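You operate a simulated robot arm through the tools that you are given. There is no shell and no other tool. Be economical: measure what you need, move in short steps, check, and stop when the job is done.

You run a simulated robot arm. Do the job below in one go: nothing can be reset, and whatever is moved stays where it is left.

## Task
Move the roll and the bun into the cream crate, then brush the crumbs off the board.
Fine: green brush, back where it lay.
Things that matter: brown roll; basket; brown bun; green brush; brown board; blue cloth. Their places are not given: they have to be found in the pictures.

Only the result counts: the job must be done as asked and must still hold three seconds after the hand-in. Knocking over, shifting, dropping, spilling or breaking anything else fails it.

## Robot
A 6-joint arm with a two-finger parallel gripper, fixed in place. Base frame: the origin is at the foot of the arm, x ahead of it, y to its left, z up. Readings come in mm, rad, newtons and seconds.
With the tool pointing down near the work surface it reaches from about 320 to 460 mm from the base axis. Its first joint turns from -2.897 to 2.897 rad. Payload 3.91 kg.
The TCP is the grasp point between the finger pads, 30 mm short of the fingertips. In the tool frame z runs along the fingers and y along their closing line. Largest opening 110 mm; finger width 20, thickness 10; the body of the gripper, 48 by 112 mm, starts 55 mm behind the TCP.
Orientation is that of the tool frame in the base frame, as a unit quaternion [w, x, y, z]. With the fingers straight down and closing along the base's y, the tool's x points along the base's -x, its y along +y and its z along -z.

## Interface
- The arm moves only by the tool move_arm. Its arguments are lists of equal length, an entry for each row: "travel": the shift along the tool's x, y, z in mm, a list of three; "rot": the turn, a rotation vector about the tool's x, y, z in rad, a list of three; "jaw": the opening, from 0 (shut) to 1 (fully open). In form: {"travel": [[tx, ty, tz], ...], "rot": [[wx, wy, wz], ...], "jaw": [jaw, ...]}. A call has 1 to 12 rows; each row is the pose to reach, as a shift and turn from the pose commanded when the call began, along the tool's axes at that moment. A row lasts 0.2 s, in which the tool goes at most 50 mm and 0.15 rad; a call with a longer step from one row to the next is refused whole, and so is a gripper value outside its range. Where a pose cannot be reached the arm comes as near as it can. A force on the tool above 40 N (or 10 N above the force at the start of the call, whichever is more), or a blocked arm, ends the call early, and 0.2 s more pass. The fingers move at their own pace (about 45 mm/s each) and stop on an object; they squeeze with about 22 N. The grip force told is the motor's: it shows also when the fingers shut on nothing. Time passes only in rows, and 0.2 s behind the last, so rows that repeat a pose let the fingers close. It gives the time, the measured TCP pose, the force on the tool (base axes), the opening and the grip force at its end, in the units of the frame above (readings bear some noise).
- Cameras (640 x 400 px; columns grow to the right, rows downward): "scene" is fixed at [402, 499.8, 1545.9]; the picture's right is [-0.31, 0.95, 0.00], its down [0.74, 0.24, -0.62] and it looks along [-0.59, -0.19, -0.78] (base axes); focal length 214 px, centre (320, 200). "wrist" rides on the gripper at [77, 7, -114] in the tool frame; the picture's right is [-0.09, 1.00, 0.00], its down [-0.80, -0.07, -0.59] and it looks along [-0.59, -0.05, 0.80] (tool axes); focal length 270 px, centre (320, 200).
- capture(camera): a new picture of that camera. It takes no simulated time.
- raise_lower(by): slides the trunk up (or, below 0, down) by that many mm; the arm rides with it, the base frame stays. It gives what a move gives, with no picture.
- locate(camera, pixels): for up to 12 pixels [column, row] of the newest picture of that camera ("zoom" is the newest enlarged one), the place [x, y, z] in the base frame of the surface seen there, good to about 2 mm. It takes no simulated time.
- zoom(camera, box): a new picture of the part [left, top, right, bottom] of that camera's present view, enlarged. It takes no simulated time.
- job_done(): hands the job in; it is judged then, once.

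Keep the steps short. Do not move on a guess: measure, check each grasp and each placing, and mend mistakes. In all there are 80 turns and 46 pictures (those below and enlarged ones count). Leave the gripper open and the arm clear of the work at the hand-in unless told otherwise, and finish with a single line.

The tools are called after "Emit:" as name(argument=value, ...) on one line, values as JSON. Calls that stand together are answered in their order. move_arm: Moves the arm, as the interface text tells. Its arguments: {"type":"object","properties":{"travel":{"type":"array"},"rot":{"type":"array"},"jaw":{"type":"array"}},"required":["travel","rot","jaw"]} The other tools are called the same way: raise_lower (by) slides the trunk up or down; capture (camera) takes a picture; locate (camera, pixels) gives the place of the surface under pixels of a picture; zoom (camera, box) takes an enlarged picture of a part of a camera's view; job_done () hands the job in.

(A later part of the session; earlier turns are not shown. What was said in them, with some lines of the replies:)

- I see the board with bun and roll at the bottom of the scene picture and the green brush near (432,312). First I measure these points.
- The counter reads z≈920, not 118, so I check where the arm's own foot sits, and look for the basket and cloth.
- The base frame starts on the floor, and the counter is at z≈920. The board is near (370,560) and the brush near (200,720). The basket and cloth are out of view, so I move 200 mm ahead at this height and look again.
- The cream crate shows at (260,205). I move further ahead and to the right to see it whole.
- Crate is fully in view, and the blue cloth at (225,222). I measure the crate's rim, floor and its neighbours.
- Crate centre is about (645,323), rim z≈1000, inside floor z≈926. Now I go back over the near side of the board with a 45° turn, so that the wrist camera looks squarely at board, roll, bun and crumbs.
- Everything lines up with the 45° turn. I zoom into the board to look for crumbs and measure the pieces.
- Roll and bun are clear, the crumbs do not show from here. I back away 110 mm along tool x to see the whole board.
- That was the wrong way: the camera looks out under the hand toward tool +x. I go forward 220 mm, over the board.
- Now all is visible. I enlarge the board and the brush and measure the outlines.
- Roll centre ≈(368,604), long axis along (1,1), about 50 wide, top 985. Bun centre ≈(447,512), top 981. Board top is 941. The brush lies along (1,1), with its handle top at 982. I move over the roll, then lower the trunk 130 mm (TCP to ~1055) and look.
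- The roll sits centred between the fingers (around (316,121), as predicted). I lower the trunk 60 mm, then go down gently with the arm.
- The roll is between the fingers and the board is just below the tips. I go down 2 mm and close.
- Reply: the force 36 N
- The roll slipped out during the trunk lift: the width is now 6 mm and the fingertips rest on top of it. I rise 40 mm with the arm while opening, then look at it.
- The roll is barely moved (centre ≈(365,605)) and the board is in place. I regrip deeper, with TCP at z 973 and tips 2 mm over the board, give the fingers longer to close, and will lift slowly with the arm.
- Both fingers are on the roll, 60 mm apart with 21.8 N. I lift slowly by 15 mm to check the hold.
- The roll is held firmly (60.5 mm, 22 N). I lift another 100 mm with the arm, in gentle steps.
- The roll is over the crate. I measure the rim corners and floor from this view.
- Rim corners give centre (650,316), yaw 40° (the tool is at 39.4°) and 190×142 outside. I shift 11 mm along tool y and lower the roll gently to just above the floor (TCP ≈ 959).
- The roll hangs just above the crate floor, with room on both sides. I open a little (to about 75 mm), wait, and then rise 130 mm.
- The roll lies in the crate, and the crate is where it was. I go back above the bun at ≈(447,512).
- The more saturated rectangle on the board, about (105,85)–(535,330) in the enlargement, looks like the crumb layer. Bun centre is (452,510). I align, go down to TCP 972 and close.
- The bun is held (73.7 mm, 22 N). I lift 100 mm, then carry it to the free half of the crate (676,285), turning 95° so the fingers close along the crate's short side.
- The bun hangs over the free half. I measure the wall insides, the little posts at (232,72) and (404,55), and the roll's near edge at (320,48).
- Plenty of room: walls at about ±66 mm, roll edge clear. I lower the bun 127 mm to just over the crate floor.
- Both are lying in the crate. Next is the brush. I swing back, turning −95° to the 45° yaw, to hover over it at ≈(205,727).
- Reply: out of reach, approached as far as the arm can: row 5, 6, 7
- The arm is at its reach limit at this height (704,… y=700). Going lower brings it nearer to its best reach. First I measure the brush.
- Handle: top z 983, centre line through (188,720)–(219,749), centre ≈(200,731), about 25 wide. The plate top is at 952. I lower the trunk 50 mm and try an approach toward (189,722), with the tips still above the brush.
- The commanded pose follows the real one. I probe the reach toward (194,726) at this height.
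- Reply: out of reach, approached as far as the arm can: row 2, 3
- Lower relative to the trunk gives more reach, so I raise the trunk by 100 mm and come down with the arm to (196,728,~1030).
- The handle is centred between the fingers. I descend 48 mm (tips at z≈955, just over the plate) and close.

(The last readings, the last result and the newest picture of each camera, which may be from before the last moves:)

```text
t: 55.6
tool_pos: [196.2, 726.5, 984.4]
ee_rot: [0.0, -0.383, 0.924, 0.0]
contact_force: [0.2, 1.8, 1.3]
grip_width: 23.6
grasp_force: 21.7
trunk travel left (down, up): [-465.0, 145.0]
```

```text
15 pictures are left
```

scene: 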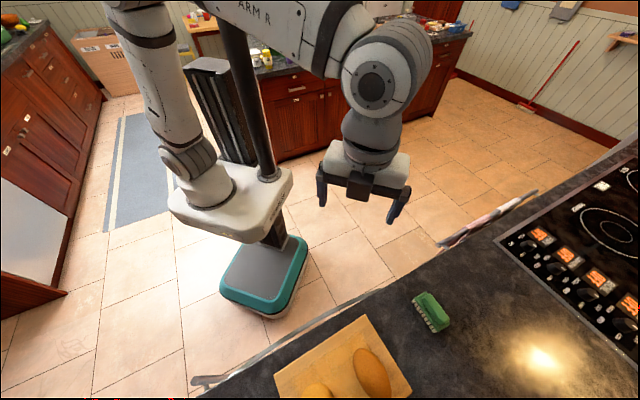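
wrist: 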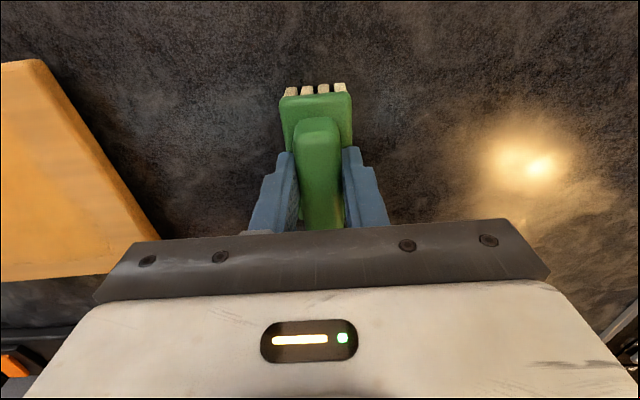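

The brush is gripped (23.6 mm); the pose to restore is (196.2, 726.5, 984.4). The bristle bottom is 64 mm below the TCP, so contact on the board is at TCP≈1005. I lift gently by 60 mm and check.

Emit:
move_arm(travel=[[0, 0, -2], [0, 0, -6], [0, 0, -12], [0, 0, -20], [0, 0, -30], [0, 0, -40], [0, 0, -50], [0, 0, -57], [0, 0, -60], [0, 0, -60]], rot=[[0, 0, 0], [0, 0, 0], [0, 0, 0], [0, 0, 0], [0, 0, 0], [0, 0, 0], [0, 0, 0], [0, 0, 0], [0, 0, 0], [0, 0, 0]], jaw=[0, 0, 0, 0, 0, 0, 0, 0, 0, 0])

Emit:
capture(camera="wrist")

```text
t: 57.8
tool_pos: [196.2, 725.6, 1044.3]
ee_rot: [0.0, -0.382, 0.924, 0.0]
contact_force: [-0.4, 0.1, -0.4]
grip_width: 23.5
grasp_force: 22.2
trunk travel left (down, up): [-465.0, 145.0]
```

```text
14 pictures are left
```

wrist: 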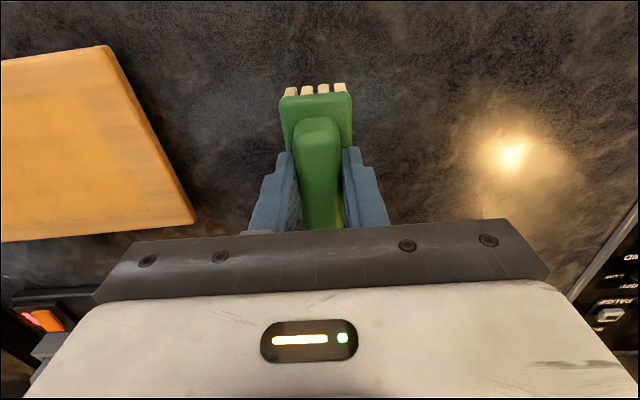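

The brush hangs steady. I carry it to the start of the first strip, (443,436), at the crate-side end of the board.

Emit:
move_arm(travel=[[1, -12, 0], [3, -40, 0], [6, -75, 0], [9, -112, 0], [12, -149, 0], [15, -186, 0], [18, -223, 0], [21, -260, 0], [24, -297, 0], [27, -334, 0], [30, -365, 0], [31, -380, 0]], rot=[[0, 0, 0], [0, 0, 0], [0, 0, 0], [0, 0, 0], [0, 0, 0], [0, 0, 0], [0, 0, 0], [0, 0, 0], [0, 0, 0], [0, 0, 0], [0, 0, 0], [0, 0, 0]], jaw=[0, 0, 0, 0, 0, 0, 0, 0, 0, 0, 0, 0])

Emit:
move_arm(travel=[[0, 0, 15], [0, 0, 28], [0, 0, 35], [0, 0, 38], [0, 0, 39.5], [0, 0, 39.5]], rot=[[0, 0, 0], [0, 0, 0], [0, 0, 0], [0, 0, 0], [0, 0, 0], [0, 0, 0]], jaw=[0, 0, 0, 0, 0, 0])

Emit:
capture(camera="wrist")

```text
t: 60.4
tool_pos: [443.5, 435.9, 1043.7]
ee_rot: [0.0, -0.382, 0.924, 0.0]
contact_force: [0.3, 0.2, -0.5]
grip_width: 23.7
grasp_force: 22.1
trunk travel left (down, up): [-465.0, 145.0]
```

```text
t: 61.8
tool_pos: [442.8, 436.4, 1006.0]
ee_rot: [0.001, -0.383, 0.924, 0.001]
contact_force: [0.3, 1.0, 10.4]
grip_width: 23.7
grasp_force: 22.0
trunk travel left (down, up): [-465.0, 145.0]
```

```text
13 pictures are left
```

wrist: 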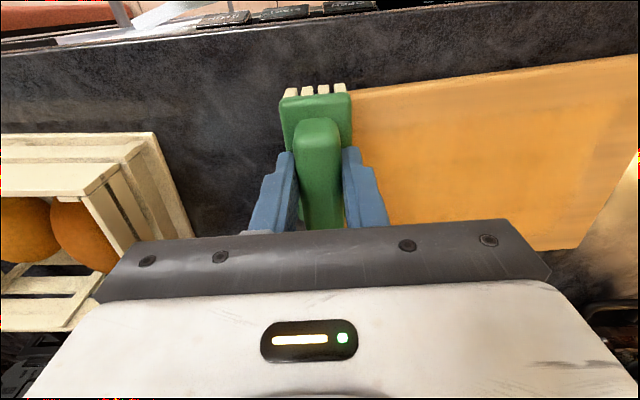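

The bristles press the board with about 10 N. I ease off 0.8 mm and sweep strip one along tool y, past the far end (250 mm), then check that the board stayed put.

Emit:
move_arm(travel=[[0, 6, -0.8], [0, 24, -0.8], [0, 47, -0.8], [0, 70, -0.8], [0, 93, -0.8], [0, 116, -0.8], [0, 139, -0.8], [0, 162, -0.8], [0, 185, -0.8], [0, 208, -0.8], [0, 232, -0.8], [0, 252, -0.8]], rot=[[0, 0, 0], [0, 0, 0], [0, 0, 0], [0, 0, 0], [0, 0, 0], [0, 0, 0], [0, 0, 0], [0, 0, 0], [0, 0, 0], [0, 0, 0], [0, 0, 0], [0, 0, 0]], jaw=[0, 0, 0, 0, 0, 0, 0, 0, 0, 0, 0, 0])

Emit:
capture(camera="wrist")

```text
t: 64.4
tool_pos: [265.5, 614.2, 1006.4]
ee_rot: [-0.001, -0.383, 0.924, 0.001]
contact_force: [0.6, -0.4, 6.0]
grip_width: 23.7
grasp_force: 21.9
trunk travel left (down, up): [-465.0, 145.0]
```

```text
12 pictures are left
```

wrist: 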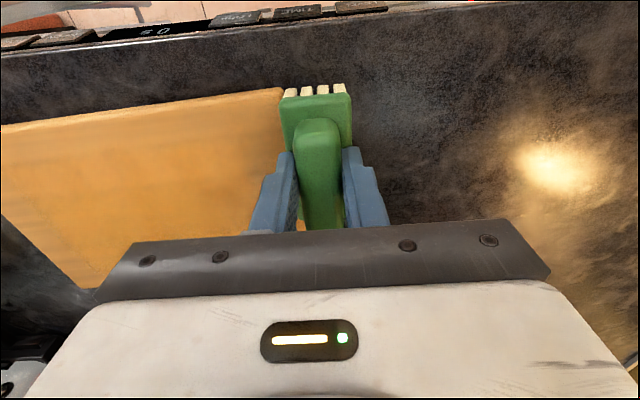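

Still 6 N at the end, so either the brush touches the board's edge or the board moved. I check the corner places.

Emit:
locate(camera="wrist", pixels=[[279, 89], [5, 130], [85, 285], [270, 100], [150, 200], [283, 95], [60, 250], [200, 104]])

Emit:
zoom(camera="scene", box=[200, 250, 520, 400])

```text
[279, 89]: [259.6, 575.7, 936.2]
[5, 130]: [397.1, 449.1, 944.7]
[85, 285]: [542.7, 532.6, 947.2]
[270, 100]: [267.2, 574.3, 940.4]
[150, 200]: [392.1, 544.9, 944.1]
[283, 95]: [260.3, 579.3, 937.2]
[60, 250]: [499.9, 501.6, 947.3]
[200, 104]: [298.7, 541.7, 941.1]
```

```text
2.00 times, centred on (360, 325) of scene
```

zoom: 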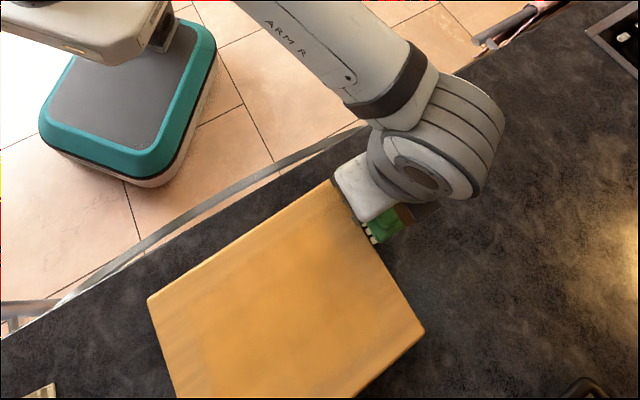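

The board lies in place, but pressing on its very end tips it by a few mm. I ease up first so it settles, then slide the brush the last 22 mm off the end.

Emit:
move_arm(travel=[[0, 0, -0.4], [0, 0, -0.8], [0, 0, -1.2], [0, 0, -1.5], [0, 8, -1.5], [0, 16, -1.5], [0, 24, -1.5], [0, 24, -1.5]], rot=[[0, 0, 0], [0, 0, 0], [0, 0, 0], [0, 0, 0], [0, 0, 0], [0, 0, 0], [0, 0, 0], [0, 0, 0]], jaw=[0, 0, 0, 0, 0, 0, 0, 0])

Emit:
zoom(camera="wrist", box=[0, 50, 360, 260])

Emit:
locate(camera="zoom", pixels=[[200, 200], [300, 120], [100, 300], [350, 150], [60, 200], [250, 250]])

```text
t: 66.2
tool_pos: [249.6, 631.2, 1007.3]
ee_rot: [0.0, -0.382, 0.924, 0.0]
contact_force: [0.3, -0.1, -0.6]
grip_width: 23.3
grasp_force: 22.2
trunk travel left (down, up): [-465.0, 145.0]
```

```text
1.78 times, centred on (180, 155) of wrist
```

zoom: 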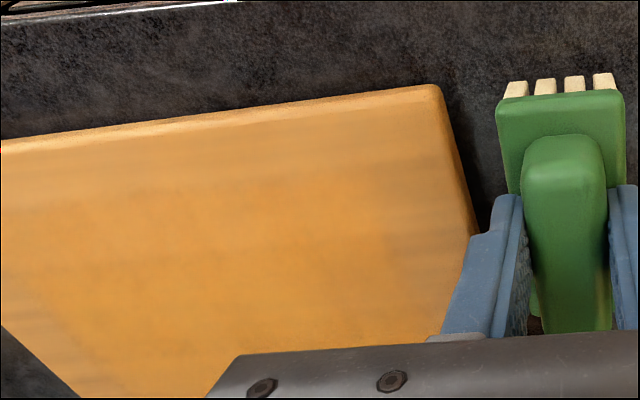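

```text
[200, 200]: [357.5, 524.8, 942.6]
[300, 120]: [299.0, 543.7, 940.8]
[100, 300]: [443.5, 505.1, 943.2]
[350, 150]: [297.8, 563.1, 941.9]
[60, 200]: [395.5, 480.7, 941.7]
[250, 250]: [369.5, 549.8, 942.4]
```

The board settled flat again (z≈941–943). I lift 12 mm, return to the start of strip two and set the brush down lightly.

Emit:
move_arm(travel=[[0, 0, -12], [-10, -25, -12], [-20, -60, -12], [-30, -100, -12], [-40, -140, -12], [-50, -180, -12], [-50, -220, -12], [-50, -250, -12], [-50, -265, -12], [-50, -265, -4], [-50, -265, 0], [-50, -265, 1.3]], rot=[[0, 0, 0], [0, 0, 0], [0, 0, 0], [0, 0, 0], [0, 0, 0], [0, 0, 0], [0, 0, 0], [0, 0, 0], [0, 0, 0], [0, 0, 0], [0, 0, 0], [0, 0, 0]], jaw=[0, 0, 0, 0, 0, 0, 0, 0, 0, 0, 0, 0])

```text
t: 68.8
tool_pos: [472.4, 479.5, 1006.8]
ee_rot: [0.002, -0.383, 0.924, 0.0]
contact_force: [1.0, 1.2, 1.7]
grip_width: 23.8
grasp_force: 22.1
trunk travel left (down, up): [-465.0, 145.0]
```

Light contact (1.7 N). I press 0.7 mm more, sweep strip two, and ease off near the end.

Emit:
move_arm(travel=[[0, 8, 0.7], [0, 30, 0.7], [0, 54, 0.7], [0, 78, 0.7], [0, 102, 0.7], [0, 126, 0.7], [0, 150, 0.7], [0, 174, 0.5], [0, 198, 0.0], [0, 222, -0.3], [0, 246, -0.5], [0, 268, -0.5]], rot=[[0, 0, 0], [0, 0, 0], [0, 0, 0], [0, 0, 0], [0, 0, 0], [0, 0, 0], [0, 0, 0], [0, 0, 0], [0, 0, 0], [0, 0, 0], [0, 0, 0], [0, 0, 0]], jaw=[0, 0, 0, 0, 0, 0, 0, 0, 0, 0, 0, 0])

Emit:
zoom(camera="scene", box=[200, 250, 520, 400])

```text
t: 71.4
tool_pos: [281.4, 668.9, 1005.0]
ee_rot: [0.0, -0.383, 0.924, 0.0]
contact_force: [0.0, 0.2, -0.6]
grip_width: 23.1
grasp_force: 21.8
trunk travel left (down, up): [-465.0, 145.0]
```

```text
2.00 times, centred on (360, 325) of scene
```

zoom: 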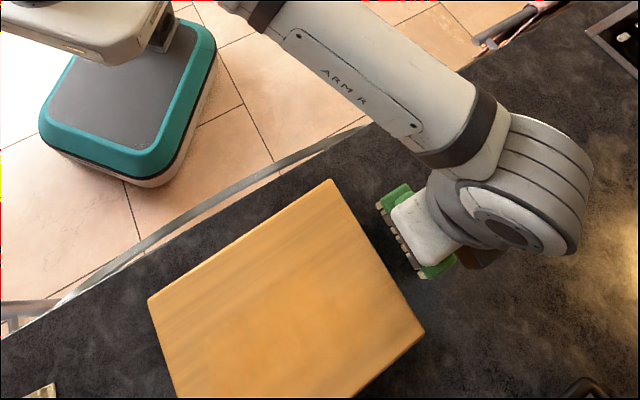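

The near part of the board is now clean and only a band at the far side keeps crumbs. On to strip three.

Emit:
move_arm(travel=[[0, 0, -12], [-10, -25, -12], [-20, -60, -12], [-30, -100, -12], [-40, -140, -12], [-46, -180, -12], [-46, -220, -12], [-46, -250, -12], [-46, -269, -12], [-46, -269, -5], [-46, -269, -1], [-46, -269, 0.5]], rot=[[0, 0, 0], [0, 0, 0], [0, 0, 0], [0, 0, 0], [0, 0, 0], [0, 0, 0], [0, 0, 0], [0, 0, 0], [0, 0, 0], [0, 0, 0], [0, 0, 0], [0, 0, 0]], jaw=[0, 0, 0, 0, 0, 0, 0, 0, 0, 0, 0, 0])

Emit:
move_arm(travel=[[0, 8, 0.6], [0, 30, 0.6], [0, 54, 0.6], [0, 78, 0.6], [0, 102, 0.6], [0, 126, 0.6], [0, 150, 0.6], [0, 174, 0.4], [0, 198, 0.0], [0, 222, -0.3], [0, 246, -0.5], [0, 268, -0.5]], rot=[[0, 0, 0], [0, 0, 0], [0, 0, 0], [0, 0, 0], [0, 0, 0], [0, 0, 0], [0, 0, 0], [0, 0, 0], [0, 0, 0], [0, 0, 0], [0, 0, 0], [0, 0, 0]], jaw=[0, 0, 0, 0, 0, 0, 0, 0, 0, 0, 0, 0])

Emit:
zoom(camera="scene", box=[200, 250, 520, 400])

```text
t: 74.0
tool_pos: [504.1, 511.1, 1006.8]
ee_rot: [0.0, -0.382, 0.924, -0.001]
contact_force: [0.1, 0.0, 1.2]
grip_width: 23.4
grasp_force: 22.3
trunk travel left (down, up): [-465.0, 145.0]
```

```text
t: 76.6
tool_pos: [314.7, 699.9, 1007.7]
ee_rot: [0.0, -0.382, 0.924, 0.0]
contact_force: [-0.6, -0.3, -0.7]
grip_width: 23.9
grasp_force: 22.0
trunk travel left (down, up): [-465.0, 145.0]
```

```text
2.00 times, centred on (360, 325) of scene
```

zoom: 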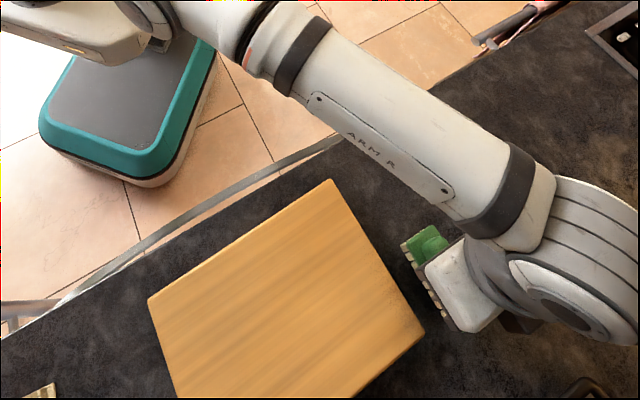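

All the visible board is clean. I lift 80 mm and look at the whole board with the wrist camera.

Emit:
move_arm(travel=[[0, 0, -15], [0, -8, -35], [0, -20, -60], [0, -30, -80], [0, -30, -80]], rot=[[0, 0, 0], [0, 0, 0], [0, 0, 0], [0, 0, 0], [0, 0, 0]], jaw=[0, 0, 0, 0, 0])

Emit:
zoom(camera="wrist", box=[0, 0, 360, 240])

Emit:
locate(camera="zoom", pixels=[[200, 200], [300, 120], [100, 200], [400, 150], [60, 150], [250, 250]])

```text
t: 77.8
tool_pos: [335.9, 678.1, 1087.8]
ee_rot: [-0.001, -0.382, 0.924, 0.0]
contact_force: [0.1, 0.0, 0.0]
grip_width: 23.3
grasp_force: 21.8
trunk travel left (down, up): [-465.0, 145.0]
```

```text
1.67 times, centred on (180, 120) of wrist
```

zoom: 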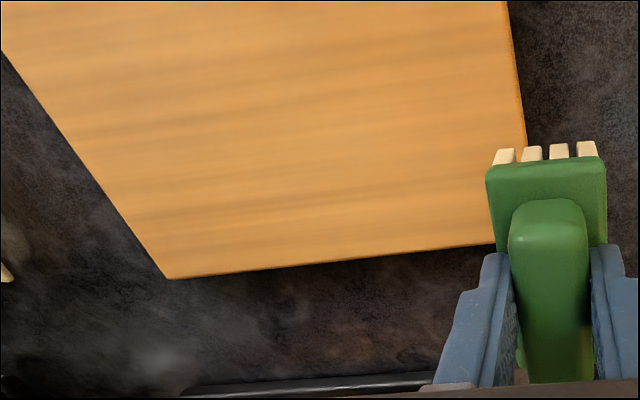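

```text
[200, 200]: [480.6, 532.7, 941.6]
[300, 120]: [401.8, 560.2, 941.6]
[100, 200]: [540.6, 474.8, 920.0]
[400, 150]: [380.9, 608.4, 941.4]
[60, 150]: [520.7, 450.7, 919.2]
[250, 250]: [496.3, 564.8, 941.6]
```

The board is clean everywhere and lies flat. I carry the brush back above its place, (196.2,726.5), at TCP z≈1044.

Emit:
move_arm(travel=[[5, 10, 8], [15, 30, 18], [28, 58, 28], [41, 86, 38], [54, 112, 44], [62, 128, 44], [64.5, 133, 44], [64.5, 133, 44]], rot=[[0, 0, 0], [0, 0, 0], [0, 0, 0], [0, 0, 0], [0, 0, 0], [0, 0, 0], [0, 0, 0], [0, 0, 0]], jaw=[0, 0, 0, 0, 0, 0, 0, 0])

Emit:
zoom(camera="wrist", box=[240, 60, 400, 240])

```text
t: 79.6
tool_pos: [195.3, 727.4, 1043.3]
ee_rot: [0.0, -0.384, 0.924, 0.0]
contact_force: [0.2, -0.4, -0.1]
grip_width: 23.6
grasp_force: 22.1
trunk travel left (down, up): [-465.0, 145.0]
```

```text
2.22 times, centred on (320, 150) of wrist
```

zoom: 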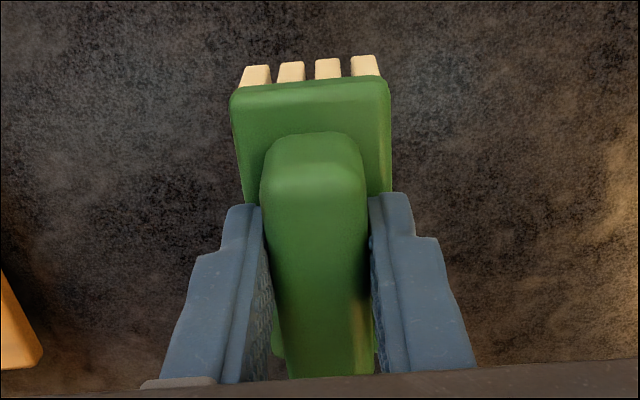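

The brush is at most a degree or two askew in the grip, and it will level on the counter. I lower it slowly to touch down.

Emit:
move_arm(travel=[[0.5, -1, 12], [0.5, -1, 28], [0.5, -1, 42], [0.5, -1, 51], [0.5, -1, 55], [0.5, -1, 57], [0.5, -1, 58], [0.5, -1, 59], [0.5, -1, 59]], rot=[[0, 0, 0], [0, 0, 0], [0, 0, 0], [0, 0, 0], [0, 0, 0], [0, 0, 0], [0, 0, 0], [0, 0, 0], [0, 0, 0]], jaw=[0, 0, 0, 0, 0, 0, 0, 0, 0])

Emit:
capture(camera="wrist")

```text
t: 81.6
tool_pos: [196.7, 726.5, 983.8]
ee_rot: [0.0, -0.382, 0.924, 0.0]
contact_force: [0.5, 1.0, 4.0]
grip_width: 23.5
grasp_force: 21.7
trunk travel left (down, up): [-465.0, 145.0]
```

```text
5 pictures are left
```

wrist: 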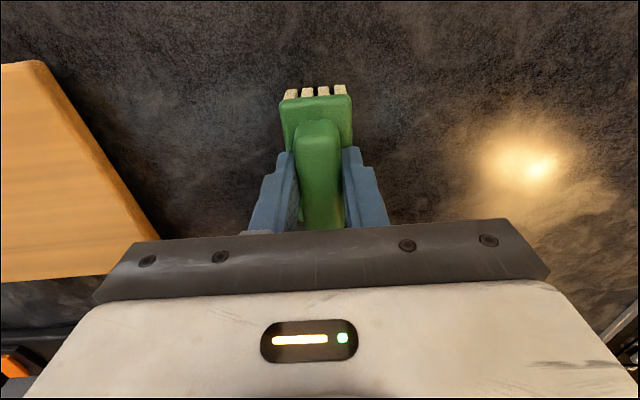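

The brush stands on the counter (4 N) in the same place as before. I open fully and rise 100 mm.

Emit:
move_arm(travel=[[0, 0, 0], [0, 0, 0], [0, 0, 0], [0, 0, 0], [0, 0, 0], [0, 0, -10], [0, 0, -30], [0, 0, -50], [0, 0, -50]], rot=[[0, 0, 0], [0, 0, 0], [0, 0, 0], [0, 0, 0], [0, 0, 0], [0, 0, 0], [0, 0, 0], [0, 0, 0], [0, 0, 0]], jaw=[0.4, 0.7, 1, 1, 1, 1, 1, 1, 1])

Emit:
capture(camera="wrist")

Emit:
locate(camera="wrist", pixels=[[317, 120], [317, 180], [291, 82], [342, 76], [290, 75], [342, 72], [310, 140], [318, 100]])

```text
t: 83.6
tool_pos: [196.6, 726.3, 1032.6]
ee_rot: [0.0, -0.382, 0.924, 0.0]
contact_force: [-0.4, -0.8, -0.7]
grip_width: 110.1
grasp_force: 0.0
trunk travel left (down, up): [-465.0, 145.0]
```

```text
4 pictures are left
```

wrist: 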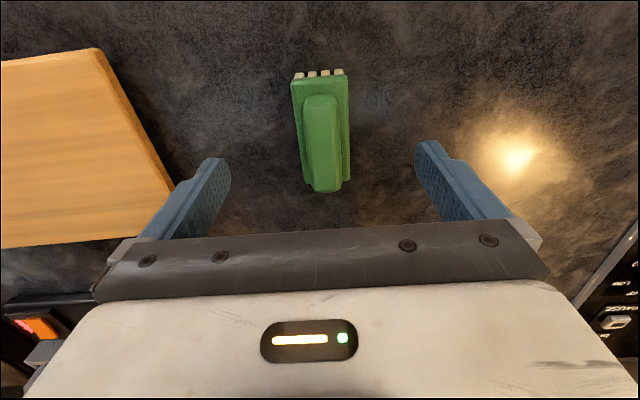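

```text
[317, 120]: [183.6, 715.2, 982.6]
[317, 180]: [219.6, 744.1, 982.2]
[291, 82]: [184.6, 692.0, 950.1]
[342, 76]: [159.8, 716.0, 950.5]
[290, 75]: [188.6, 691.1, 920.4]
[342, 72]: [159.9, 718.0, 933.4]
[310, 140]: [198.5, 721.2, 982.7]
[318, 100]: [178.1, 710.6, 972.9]
```

The brush is back within about 2 mm of where it lay. I raise the trunk and pull the arm back, clear of the work, then take a last look.

Emit:
raise_lower(by=140)

Emit:
move_arm(travel=[[30, 0, 0], [70, -20, 0], [110, -50, 0], [140, -80, 0], [140, -110, 0], [140, -140, 0], [140, -140, 0]], rot=[[0, 0, 0], [0, 0, 0], [0, 0, 0], [0, 0, 0], [0, 0, 0], [0, 0, 0], [0, 0, 0]], jaw=[1, 1, 1, 1, 1, 1, 1])

Emit:
capture(camera="scene")

Emit:
capture(camera="wrist")

```text
t: 85.2
tool_pos: [196.4, 727.3, 1173.6]
ee_rot: [0.0, -0.383, 0.924, 0.0]
contact_force: [-0.1, 0.5, 0.4]
grip_width: 109.7
grasp_force: 0.1
trunk travel left (down, up): [-605.0, 5.0]
```

```text
t: 86.8
tool_pos: [197.7, 528.3, 1172.5]
ee_rot: [0.0, -0.382, 0.924, 0.001]
contact_force: [0.6, -0.6, -0.3]
grip_width: 110.1
grasp_force: 0.1
trunk travel left (down, up): [-605.0, 5.0]
```

```text
3 pictures are left
```

scene: 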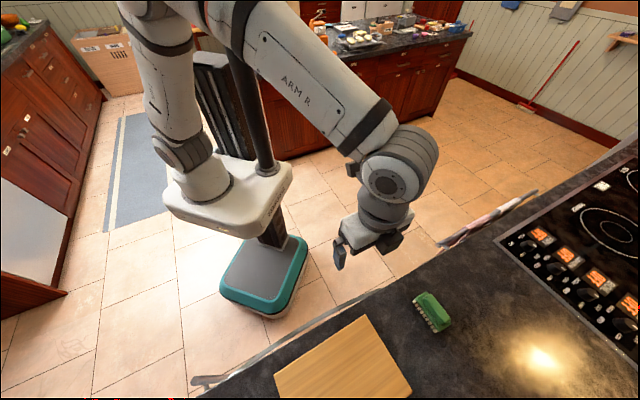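

```text
2 pictures are left
```

wrist: 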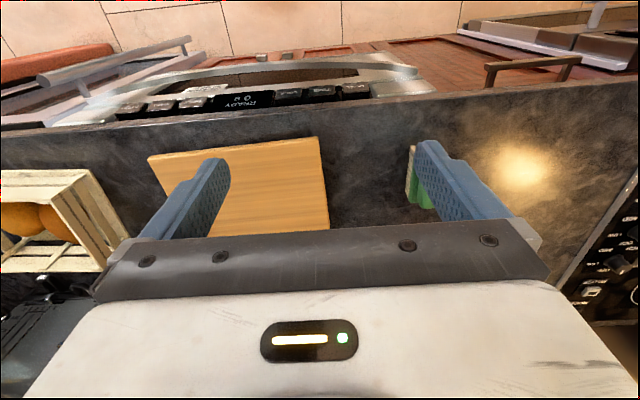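

The board is clean and in place, the brush stands at its old spot (432,312), and bread is visible in the crate. The gripper is open and clear of the work, so I hand in.

Emit:
job_done()

```text
The job is handed in.
```

The roll and the bun are in the cream crate, the board is brushed clean, and the green brush is back within about 2 mm of where it lay.
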